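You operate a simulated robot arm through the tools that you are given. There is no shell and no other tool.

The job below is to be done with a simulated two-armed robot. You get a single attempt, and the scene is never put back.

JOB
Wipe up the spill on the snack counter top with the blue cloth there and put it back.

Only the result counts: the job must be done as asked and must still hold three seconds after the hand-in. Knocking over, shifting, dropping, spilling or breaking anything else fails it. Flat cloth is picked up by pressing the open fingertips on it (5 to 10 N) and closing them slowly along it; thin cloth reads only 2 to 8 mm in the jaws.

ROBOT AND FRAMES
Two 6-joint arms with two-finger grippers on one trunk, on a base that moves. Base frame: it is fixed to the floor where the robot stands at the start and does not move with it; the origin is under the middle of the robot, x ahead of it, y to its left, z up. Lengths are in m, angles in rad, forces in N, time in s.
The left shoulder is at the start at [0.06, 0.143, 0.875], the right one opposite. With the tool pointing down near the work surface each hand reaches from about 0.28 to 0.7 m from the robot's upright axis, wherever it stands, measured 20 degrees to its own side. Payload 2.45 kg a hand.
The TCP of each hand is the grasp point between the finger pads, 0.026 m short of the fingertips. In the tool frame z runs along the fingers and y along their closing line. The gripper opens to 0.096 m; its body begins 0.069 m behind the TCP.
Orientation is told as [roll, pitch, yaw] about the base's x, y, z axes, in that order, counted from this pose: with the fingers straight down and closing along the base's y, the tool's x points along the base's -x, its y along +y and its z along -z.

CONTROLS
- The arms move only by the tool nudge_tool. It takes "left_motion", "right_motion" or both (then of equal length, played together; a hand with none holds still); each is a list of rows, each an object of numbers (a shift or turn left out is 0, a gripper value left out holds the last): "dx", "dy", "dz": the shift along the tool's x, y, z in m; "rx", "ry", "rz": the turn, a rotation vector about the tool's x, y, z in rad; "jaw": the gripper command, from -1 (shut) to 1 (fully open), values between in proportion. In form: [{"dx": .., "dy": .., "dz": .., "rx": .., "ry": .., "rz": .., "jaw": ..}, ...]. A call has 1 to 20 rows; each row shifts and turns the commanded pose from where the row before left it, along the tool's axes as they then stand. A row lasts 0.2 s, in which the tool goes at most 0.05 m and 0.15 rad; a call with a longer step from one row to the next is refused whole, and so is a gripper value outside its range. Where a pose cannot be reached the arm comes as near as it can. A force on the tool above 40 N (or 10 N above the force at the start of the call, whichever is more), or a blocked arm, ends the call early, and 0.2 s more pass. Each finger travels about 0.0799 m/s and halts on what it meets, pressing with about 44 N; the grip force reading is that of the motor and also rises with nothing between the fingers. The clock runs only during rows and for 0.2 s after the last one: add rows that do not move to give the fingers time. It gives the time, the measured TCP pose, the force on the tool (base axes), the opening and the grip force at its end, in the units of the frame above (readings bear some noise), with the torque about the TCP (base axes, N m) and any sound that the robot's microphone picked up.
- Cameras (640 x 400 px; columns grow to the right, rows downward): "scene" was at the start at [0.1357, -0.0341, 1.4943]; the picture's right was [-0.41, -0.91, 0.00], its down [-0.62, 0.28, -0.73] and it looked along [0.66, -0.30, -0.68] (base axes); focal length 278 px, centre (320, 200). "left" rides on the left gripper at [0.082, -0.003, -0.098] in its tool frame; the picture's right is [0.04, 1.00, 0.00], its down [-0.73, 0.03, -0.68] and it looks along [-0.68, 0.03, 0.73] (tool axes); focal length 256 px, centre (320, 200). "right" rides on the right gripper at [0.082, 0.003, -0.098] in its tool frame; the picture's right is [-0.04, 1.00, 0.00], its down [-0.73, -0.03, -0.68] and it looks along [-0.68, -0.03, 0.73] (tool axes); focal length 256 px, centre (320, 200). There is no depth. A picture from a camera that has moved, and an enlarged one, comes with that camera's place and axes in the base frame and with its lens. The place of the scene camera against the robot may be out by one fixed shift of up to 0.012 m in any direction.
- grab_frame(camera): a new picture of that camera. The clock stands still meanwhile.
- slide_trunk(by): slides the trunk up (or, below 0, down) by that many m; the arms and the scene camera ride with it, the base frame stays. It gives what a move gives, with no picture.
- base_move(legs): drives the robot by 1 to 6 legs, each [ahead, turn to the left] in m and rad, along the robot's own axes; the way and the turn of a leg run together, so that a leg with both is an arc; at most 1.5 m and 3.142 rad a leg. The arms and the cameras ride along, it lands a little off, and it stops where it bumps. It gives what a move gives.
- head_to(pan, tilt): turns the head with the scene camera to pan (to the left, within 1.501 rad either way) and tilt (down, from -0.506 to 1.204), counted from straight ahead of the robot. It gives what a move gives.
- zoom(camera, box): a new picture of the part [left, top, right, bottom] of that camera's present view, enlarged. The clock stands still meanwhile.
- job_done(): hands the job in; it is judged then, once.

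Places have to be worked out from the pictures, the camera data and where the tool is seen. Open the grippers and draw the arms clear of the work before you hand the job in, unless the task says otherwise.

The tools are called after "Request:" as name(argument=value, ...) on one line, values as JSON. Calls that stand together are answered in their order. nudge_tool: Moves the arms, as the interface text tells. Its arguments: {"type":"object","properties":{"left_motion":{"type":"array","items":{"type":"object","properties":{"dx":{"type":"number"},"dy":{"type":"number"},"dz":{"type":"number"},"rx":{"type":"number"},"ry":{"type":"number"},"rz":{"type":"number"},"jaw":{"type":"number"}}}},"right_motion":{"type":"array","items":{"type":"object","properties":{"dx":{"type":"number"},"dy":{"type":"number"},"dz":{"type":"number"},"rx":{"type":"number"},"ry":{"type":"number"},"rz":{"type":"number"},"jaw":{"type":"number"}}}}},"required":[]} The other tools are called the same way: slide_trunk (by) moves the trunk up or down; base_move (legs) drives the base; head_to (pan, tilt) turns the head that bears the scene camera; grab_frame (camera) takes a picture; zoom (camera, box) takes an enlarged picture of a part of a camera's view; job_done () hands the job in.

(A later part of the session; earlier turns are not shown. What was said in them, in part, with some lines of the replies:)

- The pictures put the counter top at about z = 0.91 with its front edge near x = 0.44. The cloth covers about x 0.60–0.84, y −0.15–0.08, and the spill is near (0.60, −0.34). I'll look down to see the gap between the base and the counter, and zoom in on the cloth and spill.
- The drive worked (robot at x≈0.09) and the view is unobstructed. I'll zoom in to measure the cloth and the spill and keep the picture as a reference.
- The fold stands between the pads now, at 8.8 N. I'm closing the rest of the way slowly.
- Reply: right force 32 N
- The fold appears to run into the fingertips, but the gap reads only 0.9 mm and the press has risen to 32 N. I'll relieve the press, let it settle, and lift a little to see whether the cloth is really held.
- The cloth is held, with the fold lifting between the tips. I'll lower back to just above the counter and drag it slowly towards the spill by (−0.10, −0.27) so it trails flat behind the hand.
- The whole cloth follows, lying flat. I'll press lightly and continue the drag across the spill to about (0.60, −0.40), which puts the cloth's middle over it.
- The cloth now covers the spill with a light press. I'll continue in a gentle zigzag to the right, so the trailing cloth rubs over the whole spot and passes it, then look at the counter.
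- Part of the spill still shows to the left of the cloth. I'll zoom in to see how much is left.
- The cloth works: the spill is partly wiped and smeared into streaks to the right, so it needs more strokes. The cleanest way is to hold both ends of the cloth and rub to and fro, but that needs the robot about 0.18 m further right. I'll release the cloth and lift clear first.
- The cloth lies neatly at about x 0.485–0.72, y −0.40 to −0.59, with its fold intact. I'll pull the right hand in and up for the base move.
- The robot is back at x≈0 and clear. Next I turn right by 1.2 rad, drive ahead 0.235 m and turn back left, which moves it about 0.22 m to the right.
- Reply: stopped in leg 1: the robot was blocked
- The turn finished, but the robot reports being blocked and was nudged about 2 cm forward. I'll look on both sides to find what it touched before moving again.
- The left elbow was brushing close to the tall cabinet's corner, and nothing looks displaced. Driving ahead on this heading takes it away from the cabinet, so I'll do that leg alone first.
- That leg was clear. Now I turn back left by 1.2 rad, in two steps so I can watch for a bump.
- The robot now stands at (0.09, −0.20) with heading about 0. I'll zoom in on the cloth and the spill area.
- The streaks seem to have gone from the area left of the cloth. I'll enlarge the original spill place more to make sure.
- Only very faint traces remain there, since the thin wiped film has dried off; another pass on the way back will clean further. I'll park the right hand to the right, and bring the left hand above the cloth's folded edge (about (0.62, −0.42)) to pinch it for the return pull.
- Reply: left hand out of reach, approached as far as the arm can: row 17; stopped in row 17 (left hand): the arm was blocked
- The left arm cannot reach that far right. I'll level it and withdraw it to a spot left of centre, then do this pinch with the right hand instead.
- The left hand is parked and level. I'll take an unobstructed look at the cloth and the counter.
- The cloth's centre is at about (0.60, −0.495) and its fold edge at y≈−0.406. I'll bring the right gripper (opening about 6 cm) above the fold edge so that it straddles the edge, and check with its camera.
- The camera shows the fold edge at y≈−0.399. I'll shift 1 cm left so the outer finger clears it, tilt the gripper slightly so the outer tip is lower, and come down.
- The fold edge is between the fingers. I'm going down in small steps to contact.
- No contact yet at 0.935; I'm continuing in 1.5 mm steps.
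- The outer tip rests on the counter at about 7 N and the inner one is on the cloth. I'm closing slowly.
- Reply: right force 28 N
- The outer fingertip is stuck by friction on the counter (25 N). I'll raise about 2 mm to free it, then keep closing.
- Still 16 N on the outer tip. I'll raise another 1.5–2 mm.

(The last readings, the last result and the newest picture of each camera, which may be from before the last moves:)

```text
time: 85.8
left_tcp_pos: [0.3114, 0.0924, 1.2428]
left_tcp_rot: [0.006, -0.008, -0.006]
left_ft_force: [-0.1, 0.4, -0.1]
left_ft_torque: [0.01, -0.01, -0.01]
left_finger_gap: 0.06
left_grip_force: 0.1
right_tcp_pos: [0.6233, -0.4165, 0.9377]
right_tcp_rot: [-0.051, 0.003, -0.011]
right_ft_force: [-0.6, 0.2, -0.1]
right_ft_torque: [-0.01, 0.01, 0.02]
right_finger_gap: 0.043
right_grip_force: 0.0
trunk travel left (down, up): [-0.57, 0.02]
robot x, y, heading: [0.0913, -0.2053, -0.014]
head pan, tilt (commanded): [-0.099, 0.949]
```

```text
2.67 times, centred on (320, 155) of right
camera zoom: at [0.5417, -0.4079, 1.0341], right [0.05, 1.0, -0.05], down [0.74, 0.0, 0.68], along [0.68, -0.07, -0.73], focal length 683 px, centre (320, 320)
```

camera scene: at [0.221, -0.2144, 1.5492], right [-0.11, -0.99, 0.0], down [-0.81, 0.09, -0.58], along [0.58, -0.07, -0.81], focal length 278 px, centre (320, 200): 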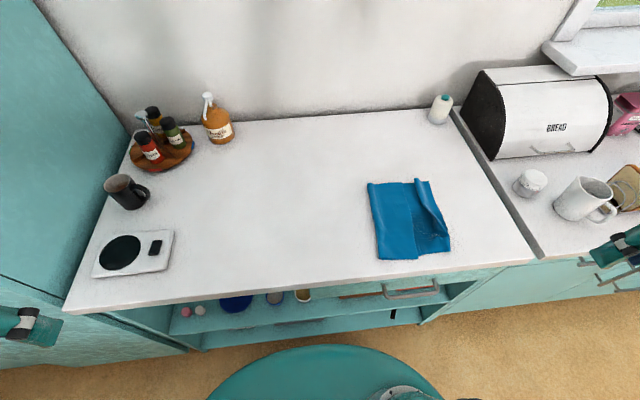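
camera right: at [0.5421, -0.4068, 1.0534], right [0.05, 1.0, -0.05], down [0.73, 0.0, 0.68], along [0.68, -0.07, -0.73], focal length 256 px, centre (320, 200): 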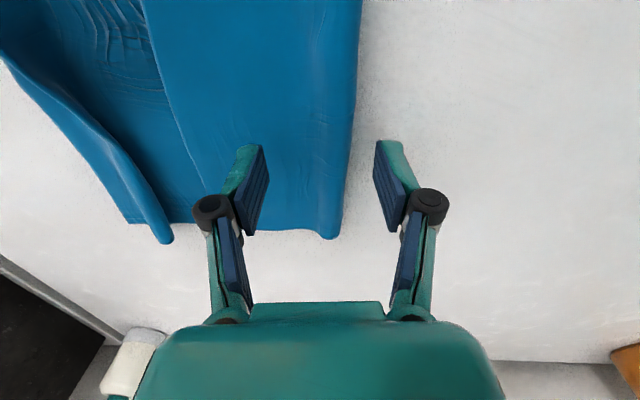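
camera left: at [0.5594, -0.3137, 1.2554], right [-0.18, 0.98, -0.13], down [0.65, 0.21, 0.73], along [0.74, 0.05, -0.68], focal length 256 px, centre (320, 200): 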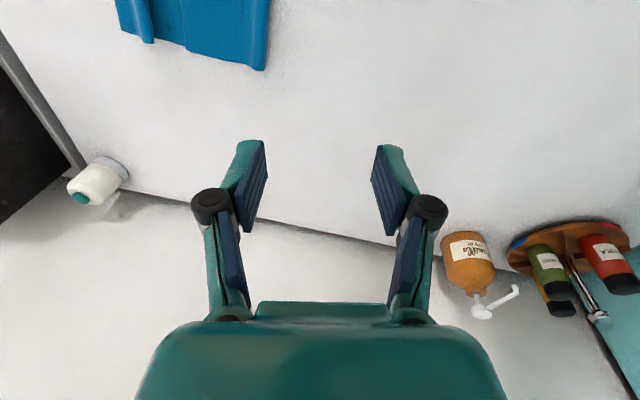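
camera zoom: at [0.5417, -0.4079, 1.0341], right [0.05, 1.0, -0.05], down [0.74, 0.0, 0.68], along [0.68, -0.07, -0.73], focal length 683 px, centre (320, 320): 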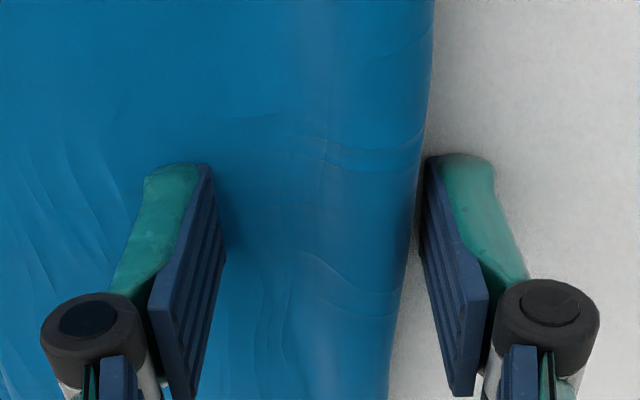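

The jaws are free again (gap 43 mm) with the outer pad right at the fold. I'll tilt the other way so the inner tip presses the cloth and the outer one just clears the counter, then press down gently.

Request:
nudge_tool(right_motion=[{"rx": -0.05}, {"rx": -0.05}, {"dz": 0.001}, {"dz": 0.0}])

Request:
nudge_tool(right_motion=[{"dz": 0.001}, {"dz": 0.0}])

```text
time: 86.8
left_tcp_pos: [0.3102, 0.0932, 1.2423]
left_tcp_rot: [0.007, -0.01, -0.008]
left_ft_force: [-0.3, -1.0, 0.5]
left_ft_torque: [-0.01, 0.03, -0.01]
left_finger_gap: 0.0599
left_grip_force: 0.0
right_tcp_pos: [0.6232, -0.4166, 0.9378]
right_tcp_rot: [0.051, -0.002, -0.013]
right_ft_force: [0.9, -2.0, 10.8]
right_ft_torque: [-0.36, -0.02, 0.03]
right_finger_gap: 0.0449
right_grip_force: 1.7
trunk travel left (down, up): [-0.57, 0.02]
robot x, y, heading: [0.0899, -0.2072, -0.013]
head pan, tilt (commanded): [-0.099, 0.949]
```

```text
time: 87.3
left_tcp_pos: [0.3092, 0.0931, 1.2429]
left_tcp_rot: [0.006, -0.01, -0.007]
left_ft_force: [0.3, 0.1, 0.9]
left_ft_torque: [0.02, -0.03, 0.02]
left_finger_gap: 0.06
left_grip_force: 0.1
right_tcp_pos: [0.6231, -0.4166, 0.9385]
right_tcp_rot: [0.05, -0.002, -0.011]
right_ft_force: [0.7, -2.6, 14.8]
right_ft_torque: [-0.52, 0.0, -0.02]
right_finger_gap: 0.0466
right_grip_force: 2.9
trunk travel left (down, up): [-0.57, 0.02]
robot x, y, heading: [0.0911, -0.2039, -0.012]
head pan, tilt (commanded): [-0.099, 0.949]
```

The inner tip now presses at 15 N, a bit much. I'll take part of the tilt back, which lowers the outer tip too, and then close slowly.

Request:
nudge_tool(right_motion=[{"rx": 0.03}, {"dz": 0.0}])

Request:
nudge_tool(right_motion=[{"jaw": -0.16}, {"jaw": -0.21}, {"jaw": -0.26}, {"jaw": -0.31}, {"jaw": -0.36}, {"jaw": -0.36}])

Request:
zoom(camera="right", box=[200, 80, 440, 230])

```text
time: 88.0
left_tcp_pos: [0.3089, 0.0939, 1.2435]
left_tcp_rot: [0.007, -0.01, -0.006]
left_ft_force: [0.5, 0.0, -0.5]
left_ft_torque: [0.01, -0.01, 0.03]
left_finger_gap: 0.0601
left_grip_force: 0.1
right_tcp_pos: [0.623, -0.4154, 0.9374]
right_tcp_rot: [0.02, -0.002, -0.009]
right_ft_force: [1.9, -1.5, 12.7]
right_ft_torque: [-0.42, -0.04, 0.03]
right_finger_gap: 0.0465
right_grip_force: 2.5
trunk travel left (down, up): [-0.57, 0.02]
robot x, y, heading: [0.0895, -0.205, -0.01]
head pan, tilt (commanded): [-0.099, 0.949]
```

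```text
time: 89.3
left_tcp_pos: [0.3098, 0.0936, 1.2424]
left_tcp_rot: [0.008, -0.011, -0.007]
left_ft_force: [0.3, 0.3, 0.9]
left_ft_torque: [0.04, -0.03, 0.0]
left_finger_gap: 0.06
left_grip_force: 0.0
right_tcp_pos: [0.6234, -0.4162, 0.9352]
right_tcp_rot: [0.021, 0.003, -0.011]
right_ft_force: [-0.5, 1.5, 10.4]
right_ft_torque: [0.16, 0.03, 0.03]
right_finger_gap: 0.0316
right_grip_force: 3.1
trunk travel left (down, up): [-0.57, 0.02]
robot x, y, heading: [0.0891, -0.2038, -0.015]
head pan, tilt (commanded): [-0.099, 0.949]
```

```text
2.67 times, centred on (320, 155) of right
camera zoom: at [0.5404, -0.4138, 1.0333], right [0.05, 1.0, 0.02], down [0.73, -0.05, 0.68], along [0.68, -0.02, -0.74], focal length 683 px, centre (320, 320)
```

zoom: 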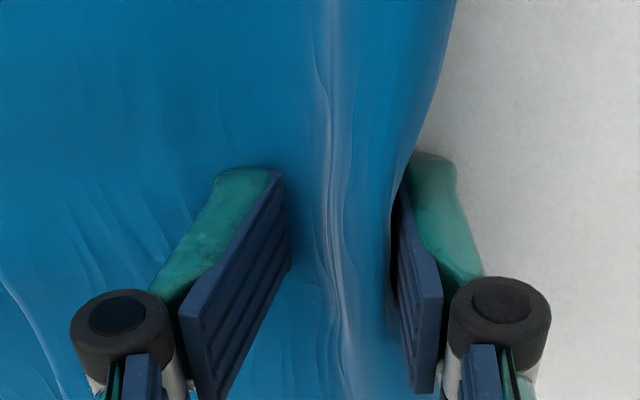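

The folded edge is being squeezed up between the pads. I'm closing the rest of the way.

Request:
nudge_tool(right_motion=[{"jaw": -0.43}, {"jaw": -0.5}, {"jaw": -0.57}, {"jaw": -0.64}, {"jaw": -0.71}, {"jaw": -0.78}, {"jaw": -0.85}, {"jaw": -0.92}, {"jaw": -1.0}, {"jaw": -1.0}])

Request:
zoom(camera="right", box=[200, 80, 440, 230])

```text
time: 91.5
left_tcp_pos: [0.3096, 0.0924, 1.2428]
left_tcp_rot: [0.007, -0.011, -0.006]
left_ft_force: [0.2, -0.8, -0.3]
left_ft_torque: [0.02, 0.07, -0.01]
left_finger_gap: 0.0601
left_grip_force: 0.0
right_tcp_pos: [0.6225, -0.4167, 0.9378]
right_tcp_rot: [0.02, -0.002, -0.014]
right_ft_force: [-1.2, 0.4, 25.8]
right_ft_torque: [-0.13, 0.13, -0.01]
right_finger_gap: 0.0026
right_grip_force: 35.1
trunk travel left (down, up): [-0.57, 0.02]
robot x, y, heading: [0.0876, -0.2039, -0.016]
head pan, tilt (commanded): [-0.099, 0.949]
```

```text
2.67 times, centred on (320, 155) of right
camera zoom: at [0.5403, -0.4141, 1.0348], right [0.05, 1.0, 0.02], down [0.73, -0.05, 0.68], along [0.68, -0.02, -0.73], focal length 683 px, centre (320, 320)
```

zoom: 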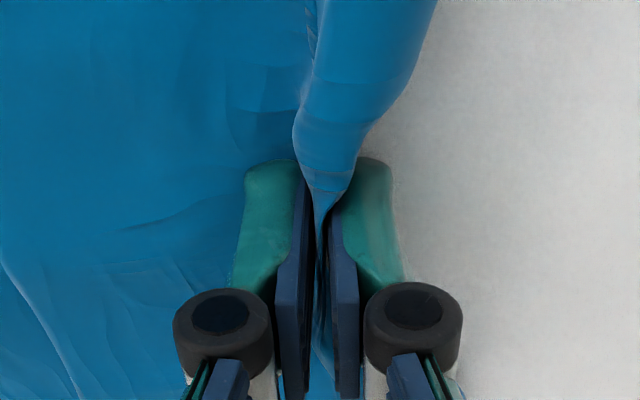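

The folded edge is pinched (gap 2.6 mm). I'll ease the press to a few newtons and pull the cloth back leftwards over the spill place in a zigzag, so it gets wiped again on the way.

Request:
nudge_tool(right_motion=[{"dz": -0.001}, {"dz": -0.001}, {"dz": 0.0}])

Request:
nudge_tool(right_motion=[{"dx": 0.02, "dy": 0.008}, {"dx": 0.02, "dy": 0.008}, {"dx": -0.02, "dy": 0.008}, {"dx": -0.02, "dy": 0.008}, {"dx": -0.02, "dy": 0.008}, {"dx": 0.02, "dy": 0.008}, {"dx": 0.02, "dy": 0.008}, {"dx": 0.02, "dy": 0.008}, {"dx": 0.0, "dy": 0.0}])

Request:
zoom(camera="scene", box=[280, 150, 480, 275])

Request:
grab_frame(camera="right")

```text
time: 92.3
left_tcp_pos: [0.31, 0.0926, 1.243]
left_tcp_rot: [0.008, -0.007, -0.007]
left_ft_force: [0.2, 0.9, -0.7]
left_ft_torque: [-0.02, 0.02, -0.03]
left_finger_gap: 0.06
left_grip_force: 0.0
right_tcp_pos: [0.6255, -0.4154, 0.9376]
right_tcp_rot: [0.022, 0.001, -0.01]
right_ft_force: [0.4, -1.4, 0.5]
right_ft_torque: [-0.01, 0.0, -0.02]
right_finger_gap: 0.0028
right_grip_force: 29.0
trunk travel left (down, up): [-0.57, 0.02]
robot x, y, heading: [0.0886, -0.2063, -0.014]
head pan, tilt (commanded): [-0.099, 0.949]
```

```text
time: 94.3
left_tcp_pos: [0.3114, 0.0929, 1.2424]
left_tcp_rot: [0.007, -0.008, -0.006]
left_ft_force: [-0.1, 0.1, -0.9]
left_ft_torque: [0.01, 0.0, -0.03]
left_finger_gap: 0.0599
left_grip_force: 0.0
right_tcp_pos: [0.5853, -0.351, 0.9391]
right_tcp_rot: [0.022, -0.001, -0.011]
right_ft_force: [0.8, 0.9, 0.4]
right_ft_torque: [0.0, 0.05, -0.01]
right_finger_gap: 0.0061
right_grip_force: 37.5
trunk travel left (down, up): [-0.57, 0.02]
robot x, y, heading: [0.091, -0.203, -0.014]
head pan, tilt (commanded): [-0.099, 0.949]
```

```text
3.20 times, centred on (380, 212) of scene
camera zoom: at [0.2231, -0.2148, 1.549], right [-0.11, -0.99, 0.0], down [-0.81, 0.09, -0.58], along [0.58, -0.07, -0.81], focal length 890 px, centre (128, 160)
```

zoom: 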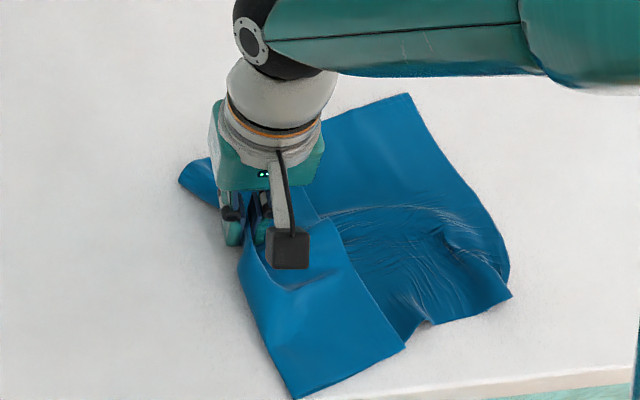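

```text
taken
camera right: at [0.5029, -0.3488, 1.0371], right [0.05, 1.0, 0.02], down [0.73, -0.05, 0.68], along [0.68, -0.02, -0.73], focal length 256 px, centre (320, 200)
```

right: 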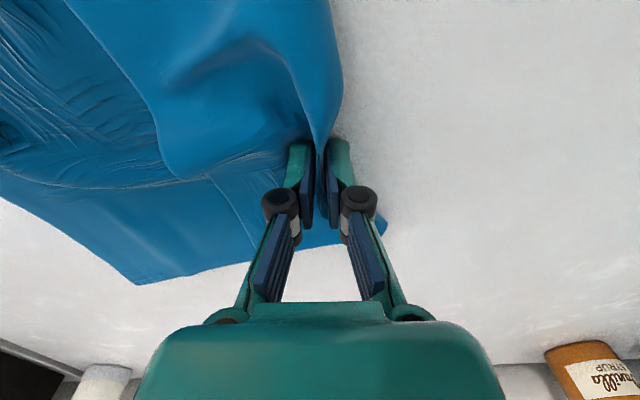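

The cloth follows but the zigzag has turned it a little. I'll now pull straight towards its home, (+0.115, +0.23), with slightly more pressure, so it straightens out behind the hand.

Request:
nudge_tool(right_motion=[{"dz": 0.001}, {"dx": -0.0055, "dy": 0.0125}, {"dx": -0.0055, "dy": 0.0125}, {"dx": -0.0055, "dy": 0.0125}, {"dx": -0.0055, "dy": 0.0125}, {"dx": -0.0055, "dy": 0.0125}, {"dx": -0.0055, "dy": 0.0125}, {"dx": -0.0055, "dy": 0.0125}, {"dx": -0.0055, "dy": 0.0125}, {"dx": -0.0055, "dy": 0.0125}, {"dx": 0.0, "dy": 0.0}])

Request:
zoom(camera="scene", box=[220, 150, 480, 312])

Request:
grab_frame(camera="right")

```text
time: 96.8
left_tcp_pos: [0.3105, 0.093, 1.2426]
left_tcp_rot: [0.007, -0.009, -0.007]
left_ft_force: [-0.9, 0.4, 0.0]
left_ft_torque: [0.0, 0.02, 0.0]
left_finger_gap: 0.0601
left_grip_force: 0.1
right_tcp_pos: [0.6358, -0.2392, 0.9407]
right_tcp_rot: [0.021, 0.002, -0.009]
right_ft_force: [-0.5, -0.9, 3.2]
right_ft_torque: [0.01, 0.0, 0.0]
right_finger_gap: 0.0045
right_grip_force: 31.8
trunk travel left (down, up): [-0.57, 0.02]
robot x, y, heading: [0.0896, -0.2079, -0.019]
head pan, tilt (commanded): [-0.099, 0.949]
```

```text
2.46 times, centred on (350, 231) of scene
camera zoom: at [0.2224, -0.2149, 1.5491], right [-0.11, -0.99, 0.0], down [-0.81, 0.09, -0.58], along [0.58, -0.07, -0.81], focal length 685 px, centre (246, 124)
```

zoom: 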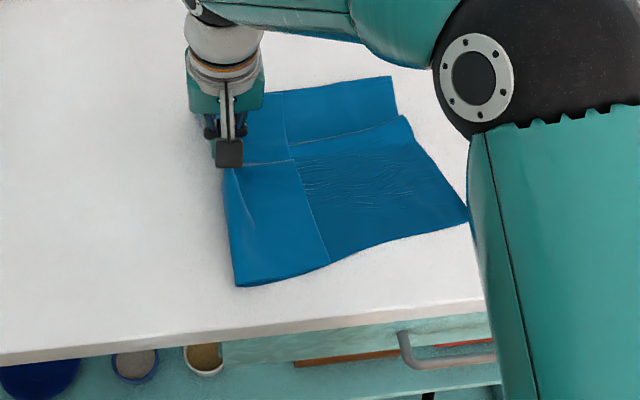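

```text
taken
camera right: at [0.553, -0.2374, 1.038], right [0.05, 1.0, 0.02], down [0.73, -0.05, 0.68], along [0.68, -0.02, -0.73], focal length 256 px, centre (320, 200)
```

right: 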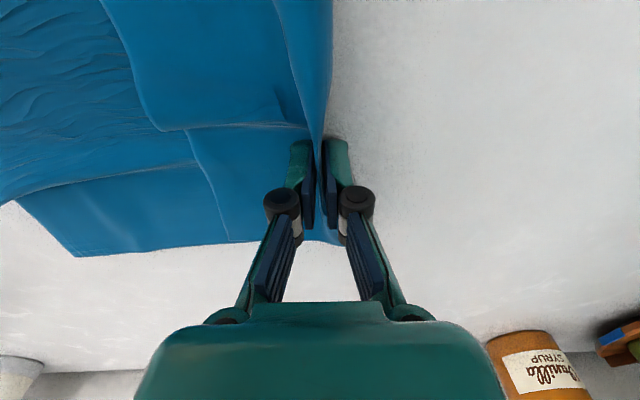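

The cloth trails well and the wiped area behind it looks clean so far. I'll continue the pull towards (0.70, −0.10).

Request:
nudge_tool(right_motion=[{"dx": -0.006, "dy": 0.0125}, {"dx": -0.006, "dy": 0.0125}, {"dx": -0.006, "dy": 0.0125}, {"dx": -0.006, "dy": 0.0125}, {"dx": -0.006, "dy": 0.0125}, {"dx": -0.006, "dy": 0.0125}, {"dx": -0.006, "dy": 0.0125}, {"dx": -0.006, "dy": 0.0125}, {"dx": -0.006, "dy": 0.0125}, {"dx": -0.006, "dy": 0.0125}, {"dx": 0.0, "dy": 0.0}])

Request:
grab_frame(camera="scene")

Request:
zoom(camera="scene", box=[220, 150, 480, 312])

```text
time: 99.2
left_tcp_pos: [0.3106, 0.0909, 1.2433]
left_tcp_rot: [0.009, -0.008, -0.006]
left_ft_force: [-0.8, 0.0, -0.1]
left_ft_torque: [0.04, -0.05, -0.03]
left_finger_gap: 0.0601
left_grip_force: 0.1
right_tcp_pos: [0.6954, -0.1134, 0.9426]
right_tcp_rot: [0.02, -0.001, -0.01]
right_ft_force: [-0.4, -0.6, -0.1]
right_ft_torque: [0.02, 0.0, -0.01]
right_finger_gap: 0.0029
right_grip_force: 29.5
trunk travel left (down, up): [-0.57, 0.02]
robot x, y, heading: [0.0883, -0.2087, -0.015]
head pan, tilt (commanded): [-0.099, 0.949]
```

```text
taken
camera scene: at [0.2222, -0.2153, 1.5491], right [-0.11, -0.99, 0.0], down [-0.81, 0.09, -0.58], along [0.58, -0.07, -0.81], focal length 278 px, centre (320, 200)
```

scene: 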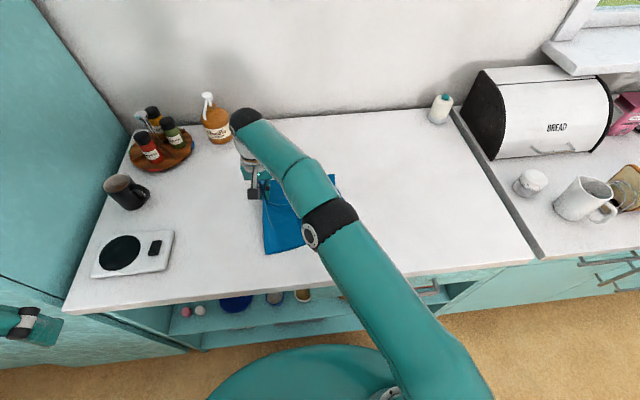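

```text
2.46 times, centred on (350, 231) of scene
camera zoom: at [0.2222, -0.2153, 1.5491], right [-0.11, -0.99, 0.0], down [-0.81, 0.09, -0.58], along [0.58, -0.07, -0.81], focal length 685 px, centre (246, 124)
```

zoom: 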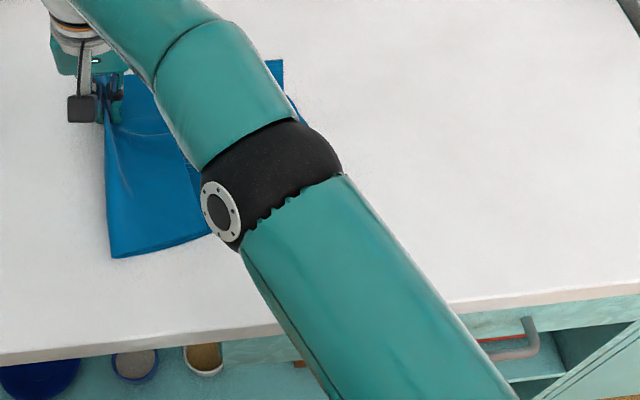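

The right arm is close to the end of its reach. I'll pull a few more centimetres left, then release and withdraw to inspect both the counter and the cloth.

Request:
nudge_tool(right_motion=[{"dx": -0.002, "dy": 0.0125, "dz": 0.001}, {"dx": -0.002, "dy": 0.0125, "dz": 0.0005}, {"dx": -0.002, "dy": 0.0125, "dz": 0.0005}, {"dx": -0.002, "dy": 0.0125, "dz": 0.0005}, {"dz": 0.0}])

Request:
nudge_tool(right_motion=[{"jaw": -0.8}, {"jaw": -0.6}, {"jaw": -0.45}, {"jaw": -0.35}, {"jaw": -0.35}, {"dz": -0.01}, {"dz": -0.02}, {"dz": -0.03}, {"dz": -0.04}, {"dz": -0.04}, {"dz": -0.04}])

Request:
nudge_tool(right_motion=[{"dx": 0.03, "dy": -0.035}, {"dx": 0.03, "dy": -0.035}, {"dx": 0.03, "dy": -0.035}, {"dx": 0.03, "dy": -0.035}, {"dx": 0.03, "dy": -0.035}, {"dx": 0.03, "dy": -0.035}, {"dx": 0.03, "dy": -0.035}, {"dx": 0.03, "dy": -0.035}, {"dx": 0.03, "dy": -0.035}, {"dx": 0.03, "dy": -0.035}, {"dx": 0.03, "dy": -0.035}, {"dx": 0.02, "dy": -0.04}, {"dx": 0.0, "dy": -0.04}, {"dx": 0.0, "dy": -0.04}])

Request:
grab_frame(camera="scene")

```text
time: 100.2
left_tcp_pos: [0.3097, 0.093, 1.2416]
left_tcp_rot: [0.008, -0.008, -0.007]
left_ft_force: [0.5, -0.4, -0.1]
left_ft_torque: [0.01, 0.05, -0.01]
left_finger_gap: 0.06
left_grip_force: 0.1
right_tcp_pos: [0.6956, -0.1089, 0.937]
right_tcp_rot: [0.026, -0.001, -0.063]
right_ft_force: [-5.7, -0.1, 24.3]
right_ft_torque: [-0.05, 0.15, 0.05]
right_finger_gap: 0.0015
right_grip_force: 31.0
right hand out of reach, approached as far as the arm can: row 1, 2, 3, 4
trunk travel left (down, up): [-0.57, 0.02]
robot x, y, heading: [0.0928, -0.2064, -0.015]
head pan, tilt (commanded): [-0.099, 0.949]
stopped in row 5 (right hand): the force on the tool passed its limit at 57 N (the readings are from after the stop); the commanded pose is now the measured one
```

```text
time: 102.6
left_tcp_pos: [0.3102, 0.0929, 1.2453]
left_tcp_rot: [0.007, -0.011, -0.007]
left_ft_force: [-0.9, 0.2, -0.8]
left_ft_torque: [0.0, -0.02, -0.04]
left_finger_gap: 0.0599
left_grip_force: 0.0
right_tcp_pos: [0.6552, -0.1237, 1.1002]
right_tcp_rot: [0.029, -0.001, -0.056]
right_ft_force: [0.0, 0.2, 0.5]
right_ft_torque: [0.01, -0.03, 0.01]
right_finger_gap: 0.0312
right_grip_force: 0.0
right hand out of reach, approached as far as the arm can: row 8, 9, 10, 11
trunk travel left (down, up): [-0.57, 0.02]
robot x, y, heading: [0.0872, -0.2056, -0.016]
head pan, tilt (commanded): [-0.099, 0.949]
```

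```text
time: 105.6
left_tcp_pos: [0.3114, 0.092, 1.2433]
left_tcp_rot: [0.009, -0.009, -0.006]
left_ft_force: [-0.2, 0.4, -0.4]
left_ft_torque: [-0.02, 0.01, -0.03]
left_finger_gap: 0.0601
left_grip_force: 0.0
right_tcp_pos: [0.277, -0.6121, 1.0817]
right_tcp_rot: [0.028, 0.001, -0.056]
right_ft_force: [0.0, -0.7, 0.0]
right_ft_torque: [0.01, 0.04, 0.02]
right_finger_gap: 0.0312
right_grip_force: 0.0
trunk travel left (down, up): [-0.57, 0.02]
robot x, y, heading: [0.0904, -0.2088, -0.013]
head pan, tilt (commanded): [-0.099, 0.949]
```

```text
taken
camera scene: at [0.2227, -0.2154, 1.549], right [-0.11, -0.99, 0.0], down [-0.81, 0.09, -0.58], along [0.58, -0.07, -0.81], focal length 278 px, centre (320, 200)
```

scene: 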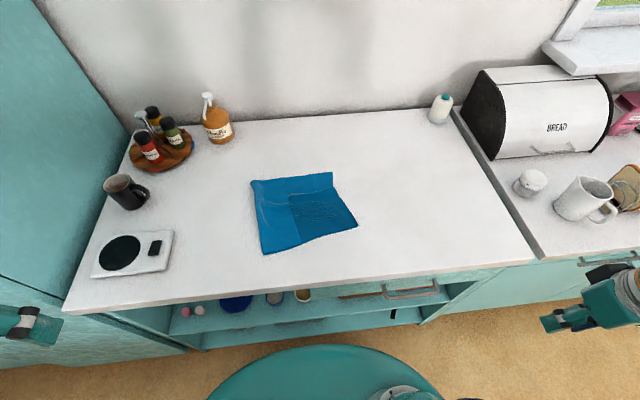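

The right arm hit its reach limit there (no harm visible) and is now withdrawn. I'll zoom in on the former spill area and the cloth.

Request:
zoom(camera="scene", box=[300, 160, 480, 272])

Request:
zoom(camera="scene", box=[220, 150, 400, 262])

```text
3.56 times, centred on (390, 216) of scene
camera zoom: at [0.2227, -0.2154, 1.549], right [-0.11, -0.99, 0.0], down [-0.81, 0.09, -0.58], along [0.58, -0.07, -0.81], focal length 989 px, centre (71, 143)
```

zoom: 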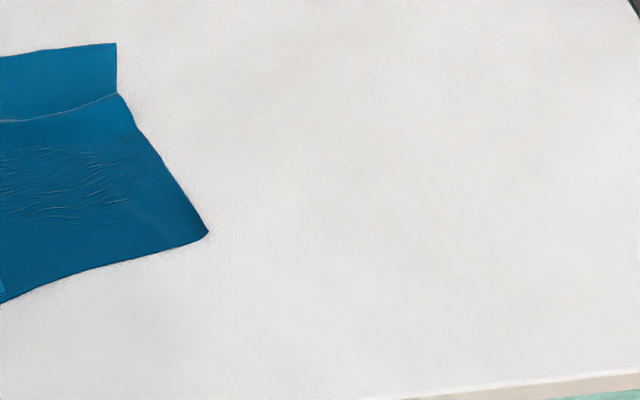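

```text
3.56 times, centred on (310, 206) of scene
camera zoom: at [0.2227, -0.2154, 1.549], right [-0.11, -0.99, 0.0], down [-0.81, 0.09, -0.58], along [0.58, -0.07, -0.81], focal length 989 px, centre (356, 179)
```

zoom: 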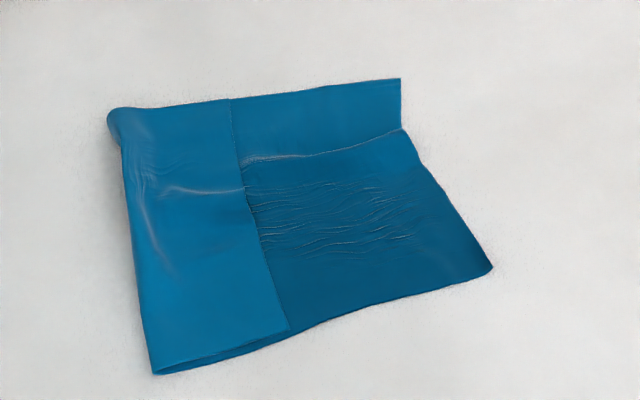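

The spill area is clean, with no traces visible. The cloth's centre is now near (0.67, −0.22) and its home is about (0.73, −0.037), so it still needs (+0.06, +0.18). I'll move the base 2 cm ahead for reach and bring the left hand over the fold edge for the last pull.

Request:
base_move(legs=[[0.02, 0.012]])

Request:
nudge_tool(left_motion=[{"dx": -0.0279, "dy": -0.0165, "dz": 0.0178, "jaw": 0.0}, {"dx": -0.0279, "dy": -0.0165, "dz": 0.0178}, {"dx": -0.0279, "dy": -0.0165, "dz": 0.0178}, {"dx": -0.0279, "dy": -0.0165, "dz": 0.0178}, {"dx": -0.0279, "dy": -0.0165, "dz": 0.0178}, {"dx": -0.0279, "dy": -0.0165, "dz": 0.0178}, {"dx": -0.0279, "dy": -0.0165, "dz": 0.0178}, {"dx": -0.0279, "dy": -0.0165, "dz": 0.0178}, {"dx": -0.0279, "dy": -0.0165, "dz": 0.0178}, {"dx": -0.0279, "dy": -0.0165, "dz": 0.0178}, {"dx": -0.0279, "dy": -0.0165, "dz": 0.0178}, {"dx": -0.0279, "dy": -0.0165, "dz": 0.0178}, {"dz": 0.0}])

Request:
grab_frame(camera="left")

Request:
grab_frame(camera="scene")

```text
time: 106.4
left_tcp_pos: [0.3281, 0.0952, 1.2423]
left_tcp_rot: [0.007, -0.008, 0.006]
left_ft_force: [0.4, 0.3, -0.2]
left_ft_torque: [0.03, 0.01, -0.01]
left_finger_gap: 0.0601
left_grip_force: 0.1
right_tcp_pos: [0.3023, -0.6089, 1.0825]
right_tcp_rot: [0.026, 0.001, -0.046]
right_ft_force: [-0.3, -0.3, 0.7]
right_ft_torque: [-0.01, 0.01, 0.01]
right_finger_gap: 0.0309
right_grip_force: 0.1
trunk travel left (down, up): [-0.57, 0.02]
robot x, y, heading: [0.1131, -0.2069, 0.003]
head pan, tilt (commanded): [-0.099, 0.949]
```

```text
time: 109.2
left_tcp_pos: [0.665, -0.0988, 1.0326]
left_tcp_rot: [0.007, -0.01, 0.008]
left_ft_force: [-0.6, 0.1, 0.3]
left_ft_torque: [-0.03, 0.04, 0.0]
left_finger_gap: 0.0478
left_grip_force: 0.1
right_tcp_pos: [0.3011, -0.6077, 1.0834]
right_tcp_rot: [0.027, -0.001, -0.044]
right_ft_force: [-0.3, -0.5, -0.1]
right_ft_torque: [-0.05, -0.02, -0.02]
right_finger_gap: 0.0313
right_grip_force: 0.1
trunk travel left (down, up): [-0.57, 0.02]
robot x, y, heading: [0.1119, -0.2069, 0.0]
head pan, tilt (commanded): [-0.099, 0.949]
```

```text
taken
camera left: at [0.5835, -0.1023, 1.1282], right [-0.05, 1.0, 0.01], down [0.73, 0.03, 0.69], along [0.68, 0.04, -0.73], focal length 256 px, centre (320, 200)
```

left: 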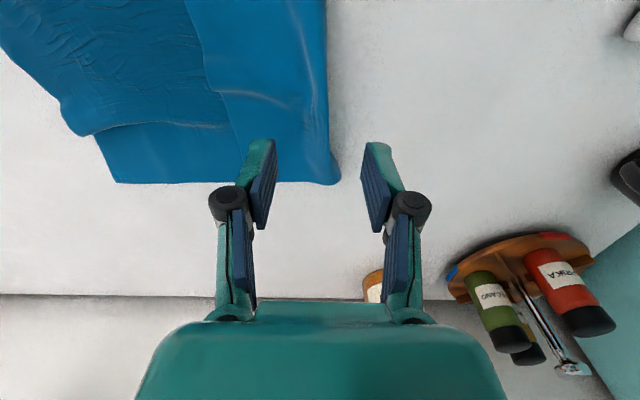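

```text
taken
camera scene: at [0.2418, -0.2133, 1.5491], right [-0.1, -0.99, 0.0], down [-0.81, 0.08, -0.58], along [0.58, -0.06, -0.81], focal length 278 px, centre (320, 200)
```

scene: 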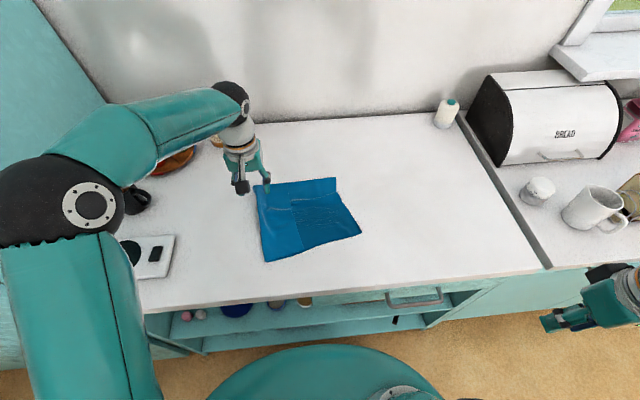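

The fold edge (y≈−0.089) lies between the open left fingers. I'm lowering with the same slight tilt as before, then in small steps until the inner tip presses the cloth.

Request:
nudge_tool(left_motion=[{"dz": 0.02, "rx": -0.015}, {"dz": 0.025}, {"dz": 0.02}, {"dz": 0.012}, {"dz": 0.006}, {"dz": 0.004}, {"dz": 0.0}])

Request:
nudge_tool(left_motion=[{"dz": 0.002}, {"dz": 0.002}, {"dz": 0.0}])

Request:
nudge_tool(left_motion=[{"dz": 0.0015}, {"dz": 0.0}])

```text
time: 110.8
left_tcp_pos: [0.666, -0.0972, 0.9446]
left_tcp_rot: [0.021, -0.008, 0.006]
left_ft_force: [-0.6, 0.6, -0.7]
left_ft_torque: [-0.01, 0.0, -0.01]
left_finger_gap: 0.0481
left_grip_force: 0.1
right_tcp_pos: [0.3018, -0.6089, 1.0825]
right_tcp_rot: [0.027, -0.001, -0.046]
right_ft_force: [-0.5, -0.3, -0.1]
right_ft_torque: [0.02, -0.01, -0.01]
right_finger_gap: 0.0311
right_grip_force: 0.0
trunk travel left (down, up): [-0.57, 0.02]
robot x, y, heading: [0.1076, -0.2063, 0.0]
head pan, tilt (commanded): [-0.099, 0.949]
```

```text
time: 111.6
left_tcp_pos: [0.6662, -0.0969, 0.94]
left_tcp_rot: [0.022, -0.009, 0.008]
left_ft_force: [0.3, -0.2, 1.2]
left_ft_torque: [0.0, -0.01, -0.03]
left_finger_gap: 0.0479
left_grip_force: 0.0
right_tcp_pos: [0.3034, -0.6076, 1.0827]
right_tcp_rot: [0.027, 0.0, -0.046]
right_ft_force: [-0.9, 1.3, -0.3]
right_ft_torque: [0.03, 0.0, 0.05]
right_finger_gap: 0.0313
right_grip_force: 0.1
trunk travel left (down, up): [-0.57, 0.02]
robot x, y, heading: [0.1081, -0.2076, 0.003]
head pan, tilt (commanded): [-0.099, 0.949]
```

```text
time: 112.2
left_tcp_pos: [0.6649, -0.0974, 0.9389]
left_tcp_rot: [0.024, -0.009, 0.006]
left_ft_force: [0.2, 0.3, -0.1]
left_ft_torque: [0.0, -0.03, 0.0]
left_finger_gap: 0.0476
left_grip_force: 0.1
right_tcp_pos: [0.3021, -0.6074, 1.0826]
right_tcp_rot: [0.028, 0.0, -0.044]
right_ft_force: [0.2, 0.0, -0.2]
right_ft_torque: [0.01, -0.02, -0.01]
right_finger_gap: 0.0312
right_grip_force: 0.2
trunk travel left (down, up): [-0.57, 0.02]
robot x, y, heading: [0.1094, -0.2054, 0.0]
head pan, tilt (commanded): [-0.099, 0.949]
```

No contact yet at 0.939; I'm continuing in 1–1.5 mm steps.

Request:
nudge_tool(left_motion=[{"dz": 0.0015}, {"dz": 0.0}])

Request:
nudge_tool(left_motion=[{"dz": 0.001}, {"dz": 0.0}])

Request:
nudge_tool(left_motion=[{"dz": 0.001}, {"dz": 0.0}])

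```text
time: 112.8
left_tcp_pos: [0.6671, -0.0968, 0.9369]
left_tcp_rot: [0.022, -0.01, 0.007]
left_ft_force: [0.5, -0.2, 2.5]
left_ft_torque: [-0.1, 0.03, -0.01]
left_finger_gap: 0.0484
left_grip_force: 0.2
right_tcp_pos: [0.3012, -0.6088, 1.084]
right_tcp_rot: [0.027, 0.0, -0.047]
right_ft_force: [-1.2, 0.6, 0.6]
right_ft_torque: [0.0, 0.01, -0.01]
right_finger_gap: 0.0311
right_grip_force: 0.1
trunk travel left (down, up): [-0.57, 0.02]
robot x, y, heading: [0.1102, -0.2058, -0.003]
head pan, tilt (commanded): [-0.099, 0.949]
```

```text
time: 113.4
left_tcp_pos: [0.6662, -0.0972, 0.9366]
left_tcp_rot: [0.023, -0.011, 0.006]
left_ft_force: [-0.6, -0.2, 5.1]
left_ft_torque: [-0.16, 0.03, 0.02]
left_finger_gap: 0.0495
left_grip_force: 1.3
right_tcp_pos: [0.3012, -0.6085, 1.0828]
right_tcp_rot: [0.025, -0.001, -0.046]
right_ft_force: [0.2, -0.6, 0.4]
right_ft_torque: [-0.03, 0.01, 0.0]
right_finger_gap: 0.0312
right_grip_force: 0.0
trunk travel left (down, up): [-0.57, 0.02]
robot x, y, heading: [0.1089, -0.2041, -0.001]
head pan, tilt (commanded): [-0.099, 0.949]
```

```text
time: 114.0
left_tcp_pos: [0.6661, -0.098, 0.9357]
left_tcp_rot: [0.023, -0.009, 0.007]
left_ft_force: [0.3, -2.1, 10.7]
left_ft_torque: [-0.34, 0.03, 0.01]
left_finger_gap: 0.0522
left_grip_force: 2.5
right_tcp_pos: [0.3004, -0.6081, 1.083]
right_tcp_rot: [0.028, 0.0, -0.045]
right_ft_force: [0.8, 0.1, -0.5]
right_ft_torque: [0.0, -0.02, 0.01]
right_finger_gap: 0.0311
right_grip_force: 0.0
trunk travel left (down, up): [-0.57, 0.02]
robot x, y, heading: [0.1116, -0.2093, -0.007]
head pan, tilt (commanded): [-0.099, 0.949]
```

The inner tip presses the cloth at about 11 N (the torque shows the load on the cloth side). I'm closing slowly around the fold.

Request:
nudge_tool(left_motion=[{"jaw": -0.06}, {"jaw": -0.12}, {"jaw": -0.18}, {"jaw": -0.24}, {"jaw": -0.3}, {"jaw": -0.36}, {"jaw": -0.36}])

Request:
zoom(camera="left", box=[200, 80, 440, 230])

```text
time: 115.6
left_tcp_pos: [0.6647, -0.0964, 0.9355]
left_tcp_rot: [0.025, -0.011, 0.007]
left_ft_force: [0.0, 5.6, 17.7]
left_ft_torque: [0.35, 0.25, -0.07]
left_finger_gap: 0.0295
left_grip_force: 6.7
right_tcp_pos: [0.3017, -0.609, 1.0832]
right_tcp_rot: [0.026, -0.003, -0.045]
right_ft_force: [0.1, -1.1, 0.6]
right_ft_torque: [-0.02, -0.01, 0.0]
right_finger_gap: 0.0312
right_grip_force: 0.1
trunk travel left (down, up): [-0.57, 0.02]
robot x, y, heading: [0.1131, -0.2045, 0.001]
head pan, tilt (commanded): [-0.099, 0.949]
```

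```text
2.67 times, centred on (320, 155) of left
camera zoom: at [0.5841, -0.1023, 1.0322], right [-0.05, 1.0, 0.02], down [0.73, 0.02, 0.69], along [0.69, 0.05, -0.73], focal length 683 px, centre (320, 320)
```

zoom: 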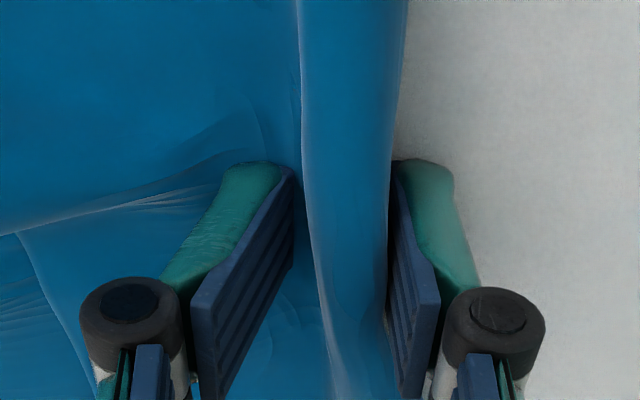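

The fold is bunching up between the pads (18 N). I'll raise half a millimetre and close fully.

Request:
nudge_tool(left_motion=[{"dz": -0.0008, "jaw": -0.42}, {"jaw": -0.49}, {"jaw": -0.56}, {"jaw": -0.63}, {"jaw": -0.7}, {"jaw": -0.77}, {"jaw": -0.84}, {"dz": -0.0005, "jaw": -0.92}, {"jaw": -1.0}, {"jaw": -1.0}, {"jaw": -1.0}])

Request:
zoom(camera="left", box=[200, 80, 440, 230])

```text
time: 118.0
left_tcp_pos: [0.6645, -0.0972, 0.938]
left_tcp_rot: [0.024, -0.008, 0.007]
left_ft_force: [2.0, -1.2, 18.5]
left_ft_torque: [-0.12, 0.07, 0.08]
left_finger_gap: 0.004
left_grip_force: 32.5
right_tcp_pos: [0.3, -0.6084, 1.0821]
right_tcp_rot: [0.03, -0.002, -0.044]
right_ft_force: [0.3, 0.2, -0.3]
right_ft_torque: [0.0, -0.01, 0.0]
right_finger_gap: 0.031
right_grip_force: 0.1
trunk travel left (down, up): [-0.57, 0.02]
robot x, y, heading: [0.1122, -0.2062, -0.002]
head pan, tilt (commanded): [-0.099, 0.949]
```

```text
2.67 times, centred on (320, 155) of left
camera zoom: at [0.5839, -0.1031, 1.0338], right [-0.05, 1.0, 0.02], down [0.73, 0.02, 0.69], along [0.69, 0.05, -0.73], focal length 683 px, centre (320, 320)
```

zoom: 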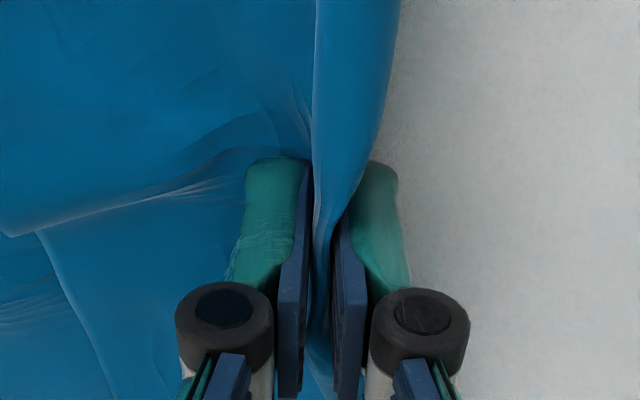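

The fold is gripped (gap 4 mm). I'll ease the press and pull the cloth slowly home, about two thirds of the way first.

Request:
nudge_tool(left_motion=[{"dz": -0.0015}, {"dx": -0.0058, "dy": 0.0137}, {"dx": -0.0058, "dy": 0.0137}, {"dx": -0.0058, "dy": 0.0137}, {"dx": -0.0058, "dy": 0.0137}, {"dx": -0.0058, "dy": 0.0137}, {"dx": -0.0058, "dy": 0.0137}, {"dx": -0.0058, "dy": 0.0137}, {"dx": -0.0058, "dy": 0.0137}, {"dz": 0.0}])

Request:
grab_frame(camera="scene")

Request:
grab_frame(camera="left")

```text
time: 120.2
left_tcp_pos: [0.7121, 0.0121, 0.9402]
left_tcp_rot: [0.024, -0.007, 0.006]
left_ft_force: [0.5, -0.1, -3.6]
left_ft_torque: [0.04, 0.06, 0.02]
left_finger_gap: 0.0042
left_grip_force: 28.2
right_tcp_pos: [0.3015, -0.6078, 1.0819]
right_tcp_rot: [0.027, 0.0, -0.045]
right_ft_force: [-0.7, -0.6, 0.0]
right_ft_torque: [-0.02, -0.02, -0.02]
right_finger_gap: 0.031
right_grip_force: 0.0
trunk travel left (down, up): [-0.57, 0.02]
robot x, y, heading: [0.1145, -0.2056, 0.002]
head pan, tilt (commanded): [-0.099, 0.949]
```

```text
taken
camera scene: at [0.2426, -0.2139, 1.5491], right [-0.1, -0.99, 0.0], down [-0.81, 0.08, -0.58], along [0.58, -0.06, -0.81], focal length 278 px, centre (320, 200)
```

scene: 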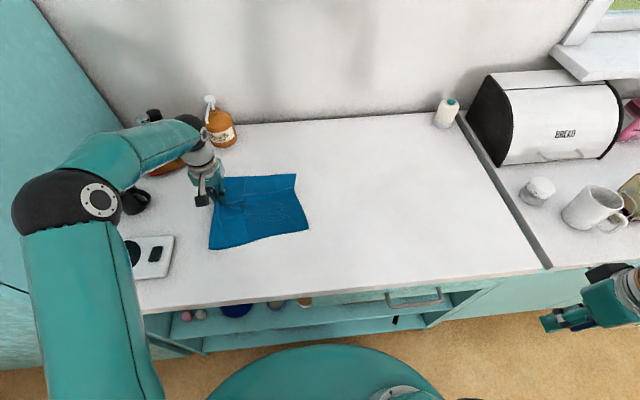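

```text
taken
camera left: at [0.6299, 0.008, 1.0364], right [-0.05, 1.0, 0.02], down [0.73, 0.02, 0.69], along [0.68, 0.05, -0.73], focal length 256 px, centre (320, 200)
```

left: 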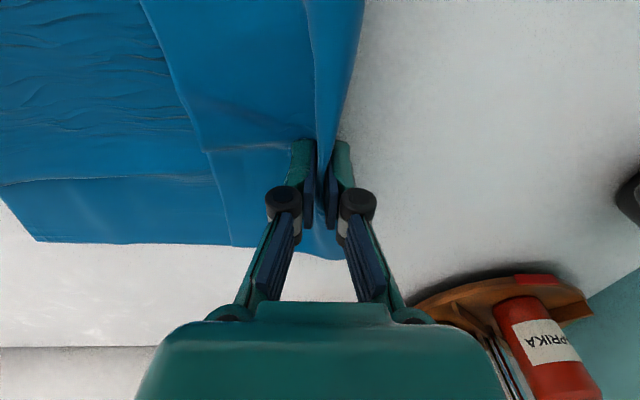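

The cloth follows nicely. I'll zoom in to measure how far it still has to go.

Request:
zoom(camera="scene", box=[160, 150, 340, 262])

```text
3.56 times, centred on (250, 206) of scene
camera zoom: at [0.2426, -0.2139, 1.5491], right [-0.1, -0.99, 0.0], down [-0.81, 0.08, -0.58], along [0.58, -0.06, -0.81], focal length 989 px, centre (569, 179)
```

zoom: 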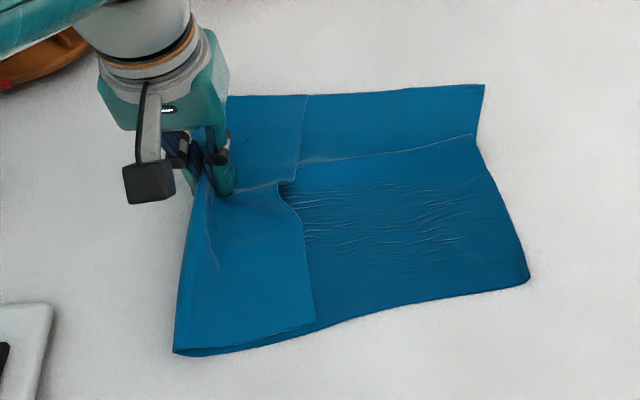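

The remaining offset is about (+0.03, +0.05). I'm making that last pull with small steps.

Request:
nudge_tool(left_motion=[{"dx": -0.007, "dy": 0.01}, {"dx": -0.007, "dy": 0.01}, {"dx": -0.007, "dy": 0.01}, {"dx": -0.006, "dy": 0.01}, {"dx": -0.005, "dy": 0.01}, {"dz": 0.0}])

Request:
zoom(camera="scene", box=[160, 150, 340, 262])

```text
time: 121.6
left_tcp_pos: [0.7432, 0.0623, 0.9422]
left_tcp_rot: [0.024, -0.01, 0.007]
left_ft_force: [-0.4, -0.6, 0.6]
left_ft_torque: [-0.04, 0.01, -0.01]
left_finger_gap: 0.003
left_grip_force: 29.7
right_tcp_pos: [0.3011, -0.6084, 1.0826]
right_tcp_rot: [0.027, 0.0, -0.044]
right_ft_force: [-0.2, -0.3, 0.3]
right_ft_torque: [0.0, -0.03, -0.01]
right_finger_gap: 0.031
right_grip_force: 0.1
trunk travel left (down, up): [-0.57, 0.02]
robot x, y, heading: [0.1107, -0.204, -0.001]
head pan, tilt (commanded): [-0.099, 0.949]
```

```text
3.56 times, centred on (250, 206) of scene
camera zoom: at [0.2424, -0.2139, 1.5491], right [-0.1, -0.99, 0.0], down [-0.81, 0.08, -0.58], along [0.58, -0.06, -0.81], focal length 989 px, centre (569, 179)
```

zoom: 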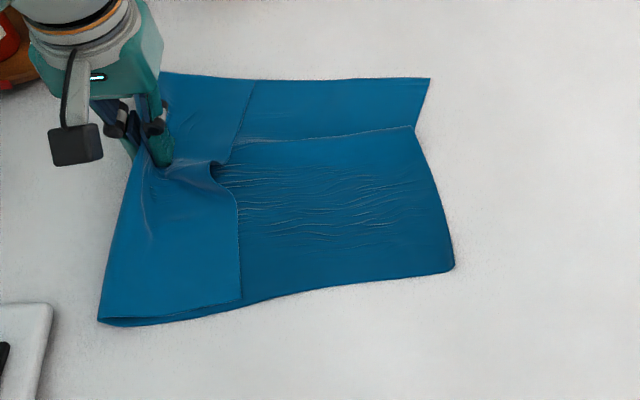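

The corners are now within about a centimetre of where they were on average, so the cloth is home. I'll open the left gripper slowly, lift straight up, and then draw back.

Request:
nudge_tool(left_motion=[{"jaw": -0.85}, {"jaw": -0.7}, {"jaw": -0.55}, {"jaw": -0.45}, {"jaw": -0.45}, {"dz": -0.005}, {"dz": -0.01}, {"dz": -0.015}, {"dz": -0.02}, {"dz": -0.03}, {"dz": -0.03}])

Request:
grab_frame(camera="left")

Request:
zoom(camera="scene", box=[160, 150, 340, 262])

```text
time: 124.0
left_tcp_pos: [0.7408, 0.0603, 1.0533]
left_tcp_rot: [0.024, -0.009, 0.004]
left_ft_force: [1.0, 0.5, 0.1]
left_ft_torque: [-0.01, 0.03, 0.01]
left_finger_gap: 0.0267
left_grip_force: 0.1
right_tcp_pos: [0.3017, -0.6093, 1.0821]
right_tcp_rot: [0.026, -0.001, -0.045]
right_ft_force: [0.6, -0.3, 0.5]
right_ft_torque: [-0.01, 0.01, -0.03]
right_finger_gap: 0.0311
right_grip_force: 0.0
trunk travel left (down, up): [-0.57, 0.02]
robot x, y, heading: [0.1071, -0.2036, -0.003]
head pan, tilt (commanded): [-0.099, 0.949]
```

```text
taken
camera left: at [0.6607, 0.0538, 1.1504], right [-0.05, 1.0, 0.02], down [0.73, 0.02, 0.69], along [0.68, 0.05, -0.73], focal length 256 px, centre (320, 200)
```

left: 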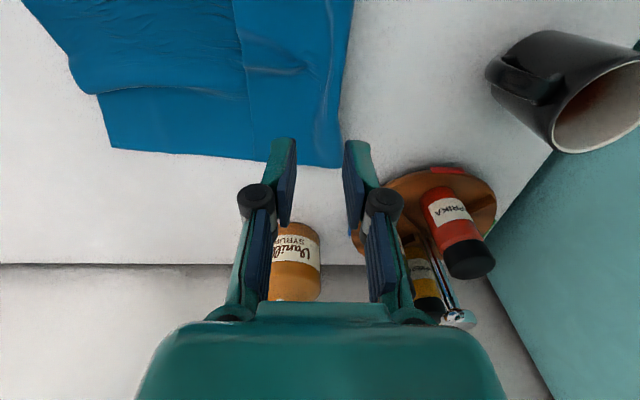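

```text
3.56 times, centred on (250, 206) of scene
camera zoom: at [0.2426, -0.2139, 1.549], right [-0.1, -0.99, 0.0], down [-0.81, 0.08, -0.58], along [0.58, -0.06, -0.81], focal length 989 px, centre (569, 179)
```

zoom: 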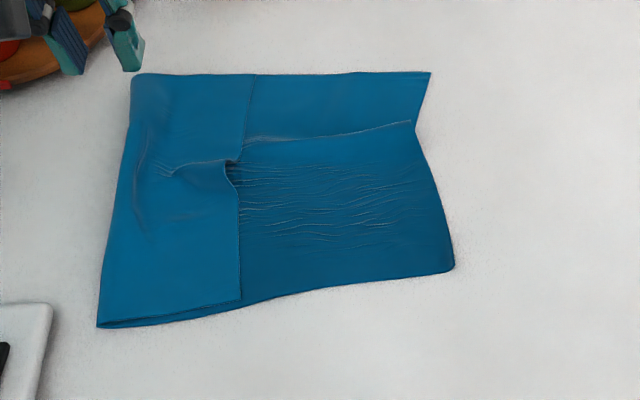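

The cloth is released and lies flat at its old place. I'm drawing the left hand up and back, opening both grippers.

Request:
nudge_tool(left_motion=[{"dz": -0.035}, {"dz": -0.035}, {"dx": 0.035, "dz": -0.012}, {"dx": 0.035, "dz": -0.012}, {"dx": 0.035, "dz": -0.012}, {"dx": 0.035, "dz": -0.012}, {"dx": 0.035, "dz": -0.012}, {"dx": 0.035, "dz": -0.005}, {"dx": 0.035, "dz": -0.005}, {"dx": 0.035}, {"dx": 0.035}, {"dx": 0.035}, {"jaw": 1.0}, {"jaw": 1.0}, {"jaw": 1.0}, {"jaw": 1.0}], right_motion=[{"dz": -0.03}, {"dz": -0.03}, {"dz": -0.03}, {"dz": 0}, {"dz": 0}, {"dz": 0}, {"dz": 0}, {"dz": 0}, {"dz": 0}, {"dz": 0}, {"dz": 0}, {"dz": 0}, {"jaw": 1.0}, {"jaw": 1.0}, {"jaw": 1.0}, {"jaw": 1.0}])

Request:
grab_frame(camera="scene")

Request:
zoom(camera="scene", box=[290, 160, 490, 285])

```text
time: 127.4
left_tcp_pos: [0.3893, 0.055, 1.1884]
left_tcp_rot: [0.024, -0.01, 0.007]
left_ft_force: [0.6, 0.1, -0.5]
left_ft_torque: [0.01, 0.01, 0.01]
left_finger_gap: 0.0959
left_grip_force: 0.0
right_tcp_pos: [0.2977, -0.61, 1.1719]
right_tcp_rot: [0.027, -0.002, -0.046]
right_ft_force: [-0.2, -0.6, 0.4]
right_ft_torque: [-0.04, 0.0, -0.01]
right_finger_gap: 0.0963
right_grip_force: 0.0
trunk travel left (down, up): [-0.57, 0.02]
robot x, y, heading: [0.1123, -0.2084, -0.004]
head pan, tilt (commanded): [-0.099, 0.949]
```

```text
taken
camera scene: at [0.2422, -0.2135, 1.5491], right [-0.1, -0.99, 0.0], down [-0.81, 0.08, -0.58], along [0.58, -0.06, -0.81], focal length 278 px, centre (320, 200)
```

scene: 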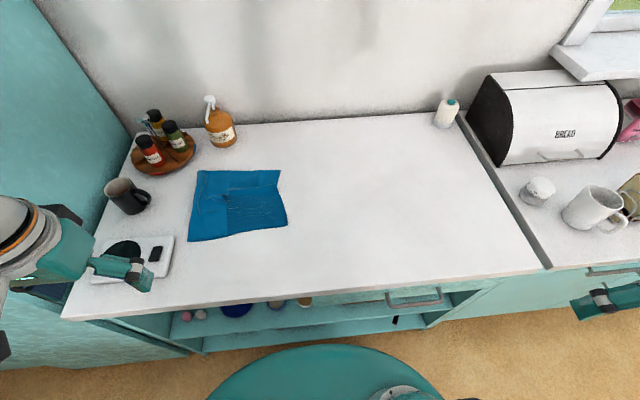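

```text
3.20 times, centred on (390, 222) of scene
camera zoom: at [0.2422, -0.2135, 1.5491], right [-0.1, -0.99, 0.0], down [-0.81, 0.08, -0.58], along [0.58, -0.06, -0.81], focal length 890 px, centre (96, 128)
```

zoom: 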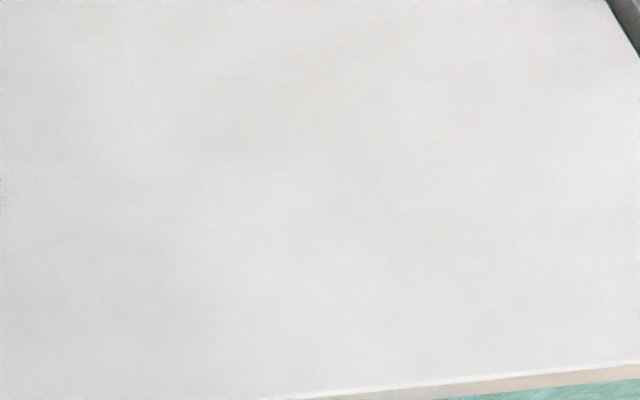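

The counter looks clean, the cloth is in place and the other items are undisturbed. I'll take one more strong enlargement of the former spill spot and of the cloth before handing in.

Request:
zoom(camera="scene", box=[313, 195, 409, 255])

Request:
zoom(camera="scene", box=[160, 150, 340, 262])

```text
6.67 times, centred on (361, 225) of scene
camera zoom: at [0.2422, -0.2135, 1.5491], right [-0.1, -0.99, 0.0], down [-0.81, 0.08, -0.58], along [0.58, -0.06, -0.81], focal length 1854 px, centre (47, 33)
```

zoom: 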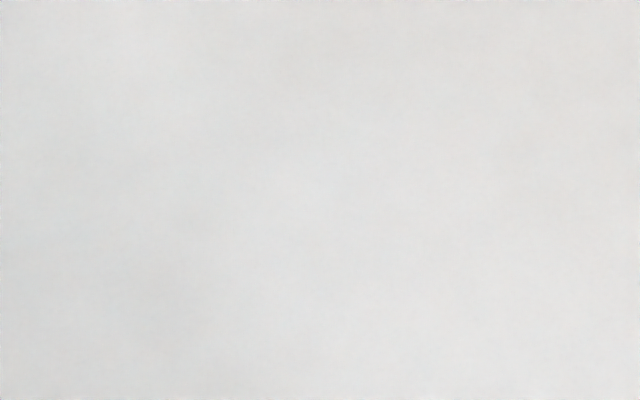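

```text
3.56 times, centred on (250, 206) of scene
camera zoom: at [0.2422, -0.2135, 1.5491], right [-0.1, -0.99, 0.0], down [-0.81, 0.08, -0.58], along [0.58, -0.06, -0.81], focal length 989 px, centre (569, 179)
```

zoom: 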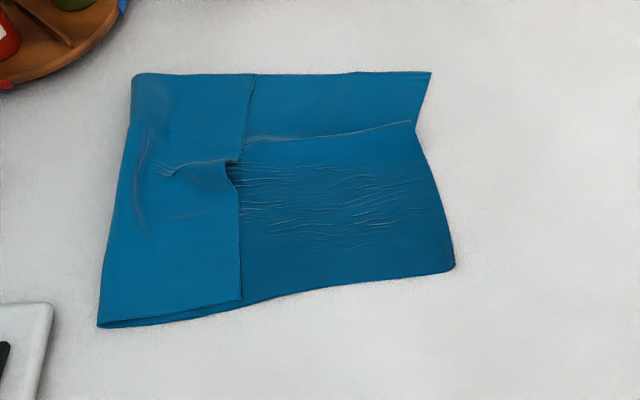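

The spot is spotless even at strong enlargement. The cloth lies folded and flat at its original place (within about 1 cm), and both grippers are open and clear of the counter, so I'm handing in.

Request:
job_done()

```text
The job is handed in.
```

The spill is wiped up and the blue cloth is back where it was. The job is handed in, but I don't have the verdict yet.

- **Spill:** two passes with the cloth cleared it. The first left thin streaks, and the second, on the way back, took up the rest. At strong enlargement the spot shows no trace.
- **Cloth:** it lies flat and still folded. By my camera estimate its centre is within about 1 cm of where it started. It has a slight crosswise crease and a wet patch from the wiping.
- **Bumps:** the robot was stopped once while turning, possibly by the left elbow at the tall cabinet. The right hand also briefly pressed on the counter through the cloth with 57 N when it ran out of reach. Nothing looked moved or damaged after either.
- **End state:** both grippers are open and clear of the counter. The other things on the counter look undisturbed.
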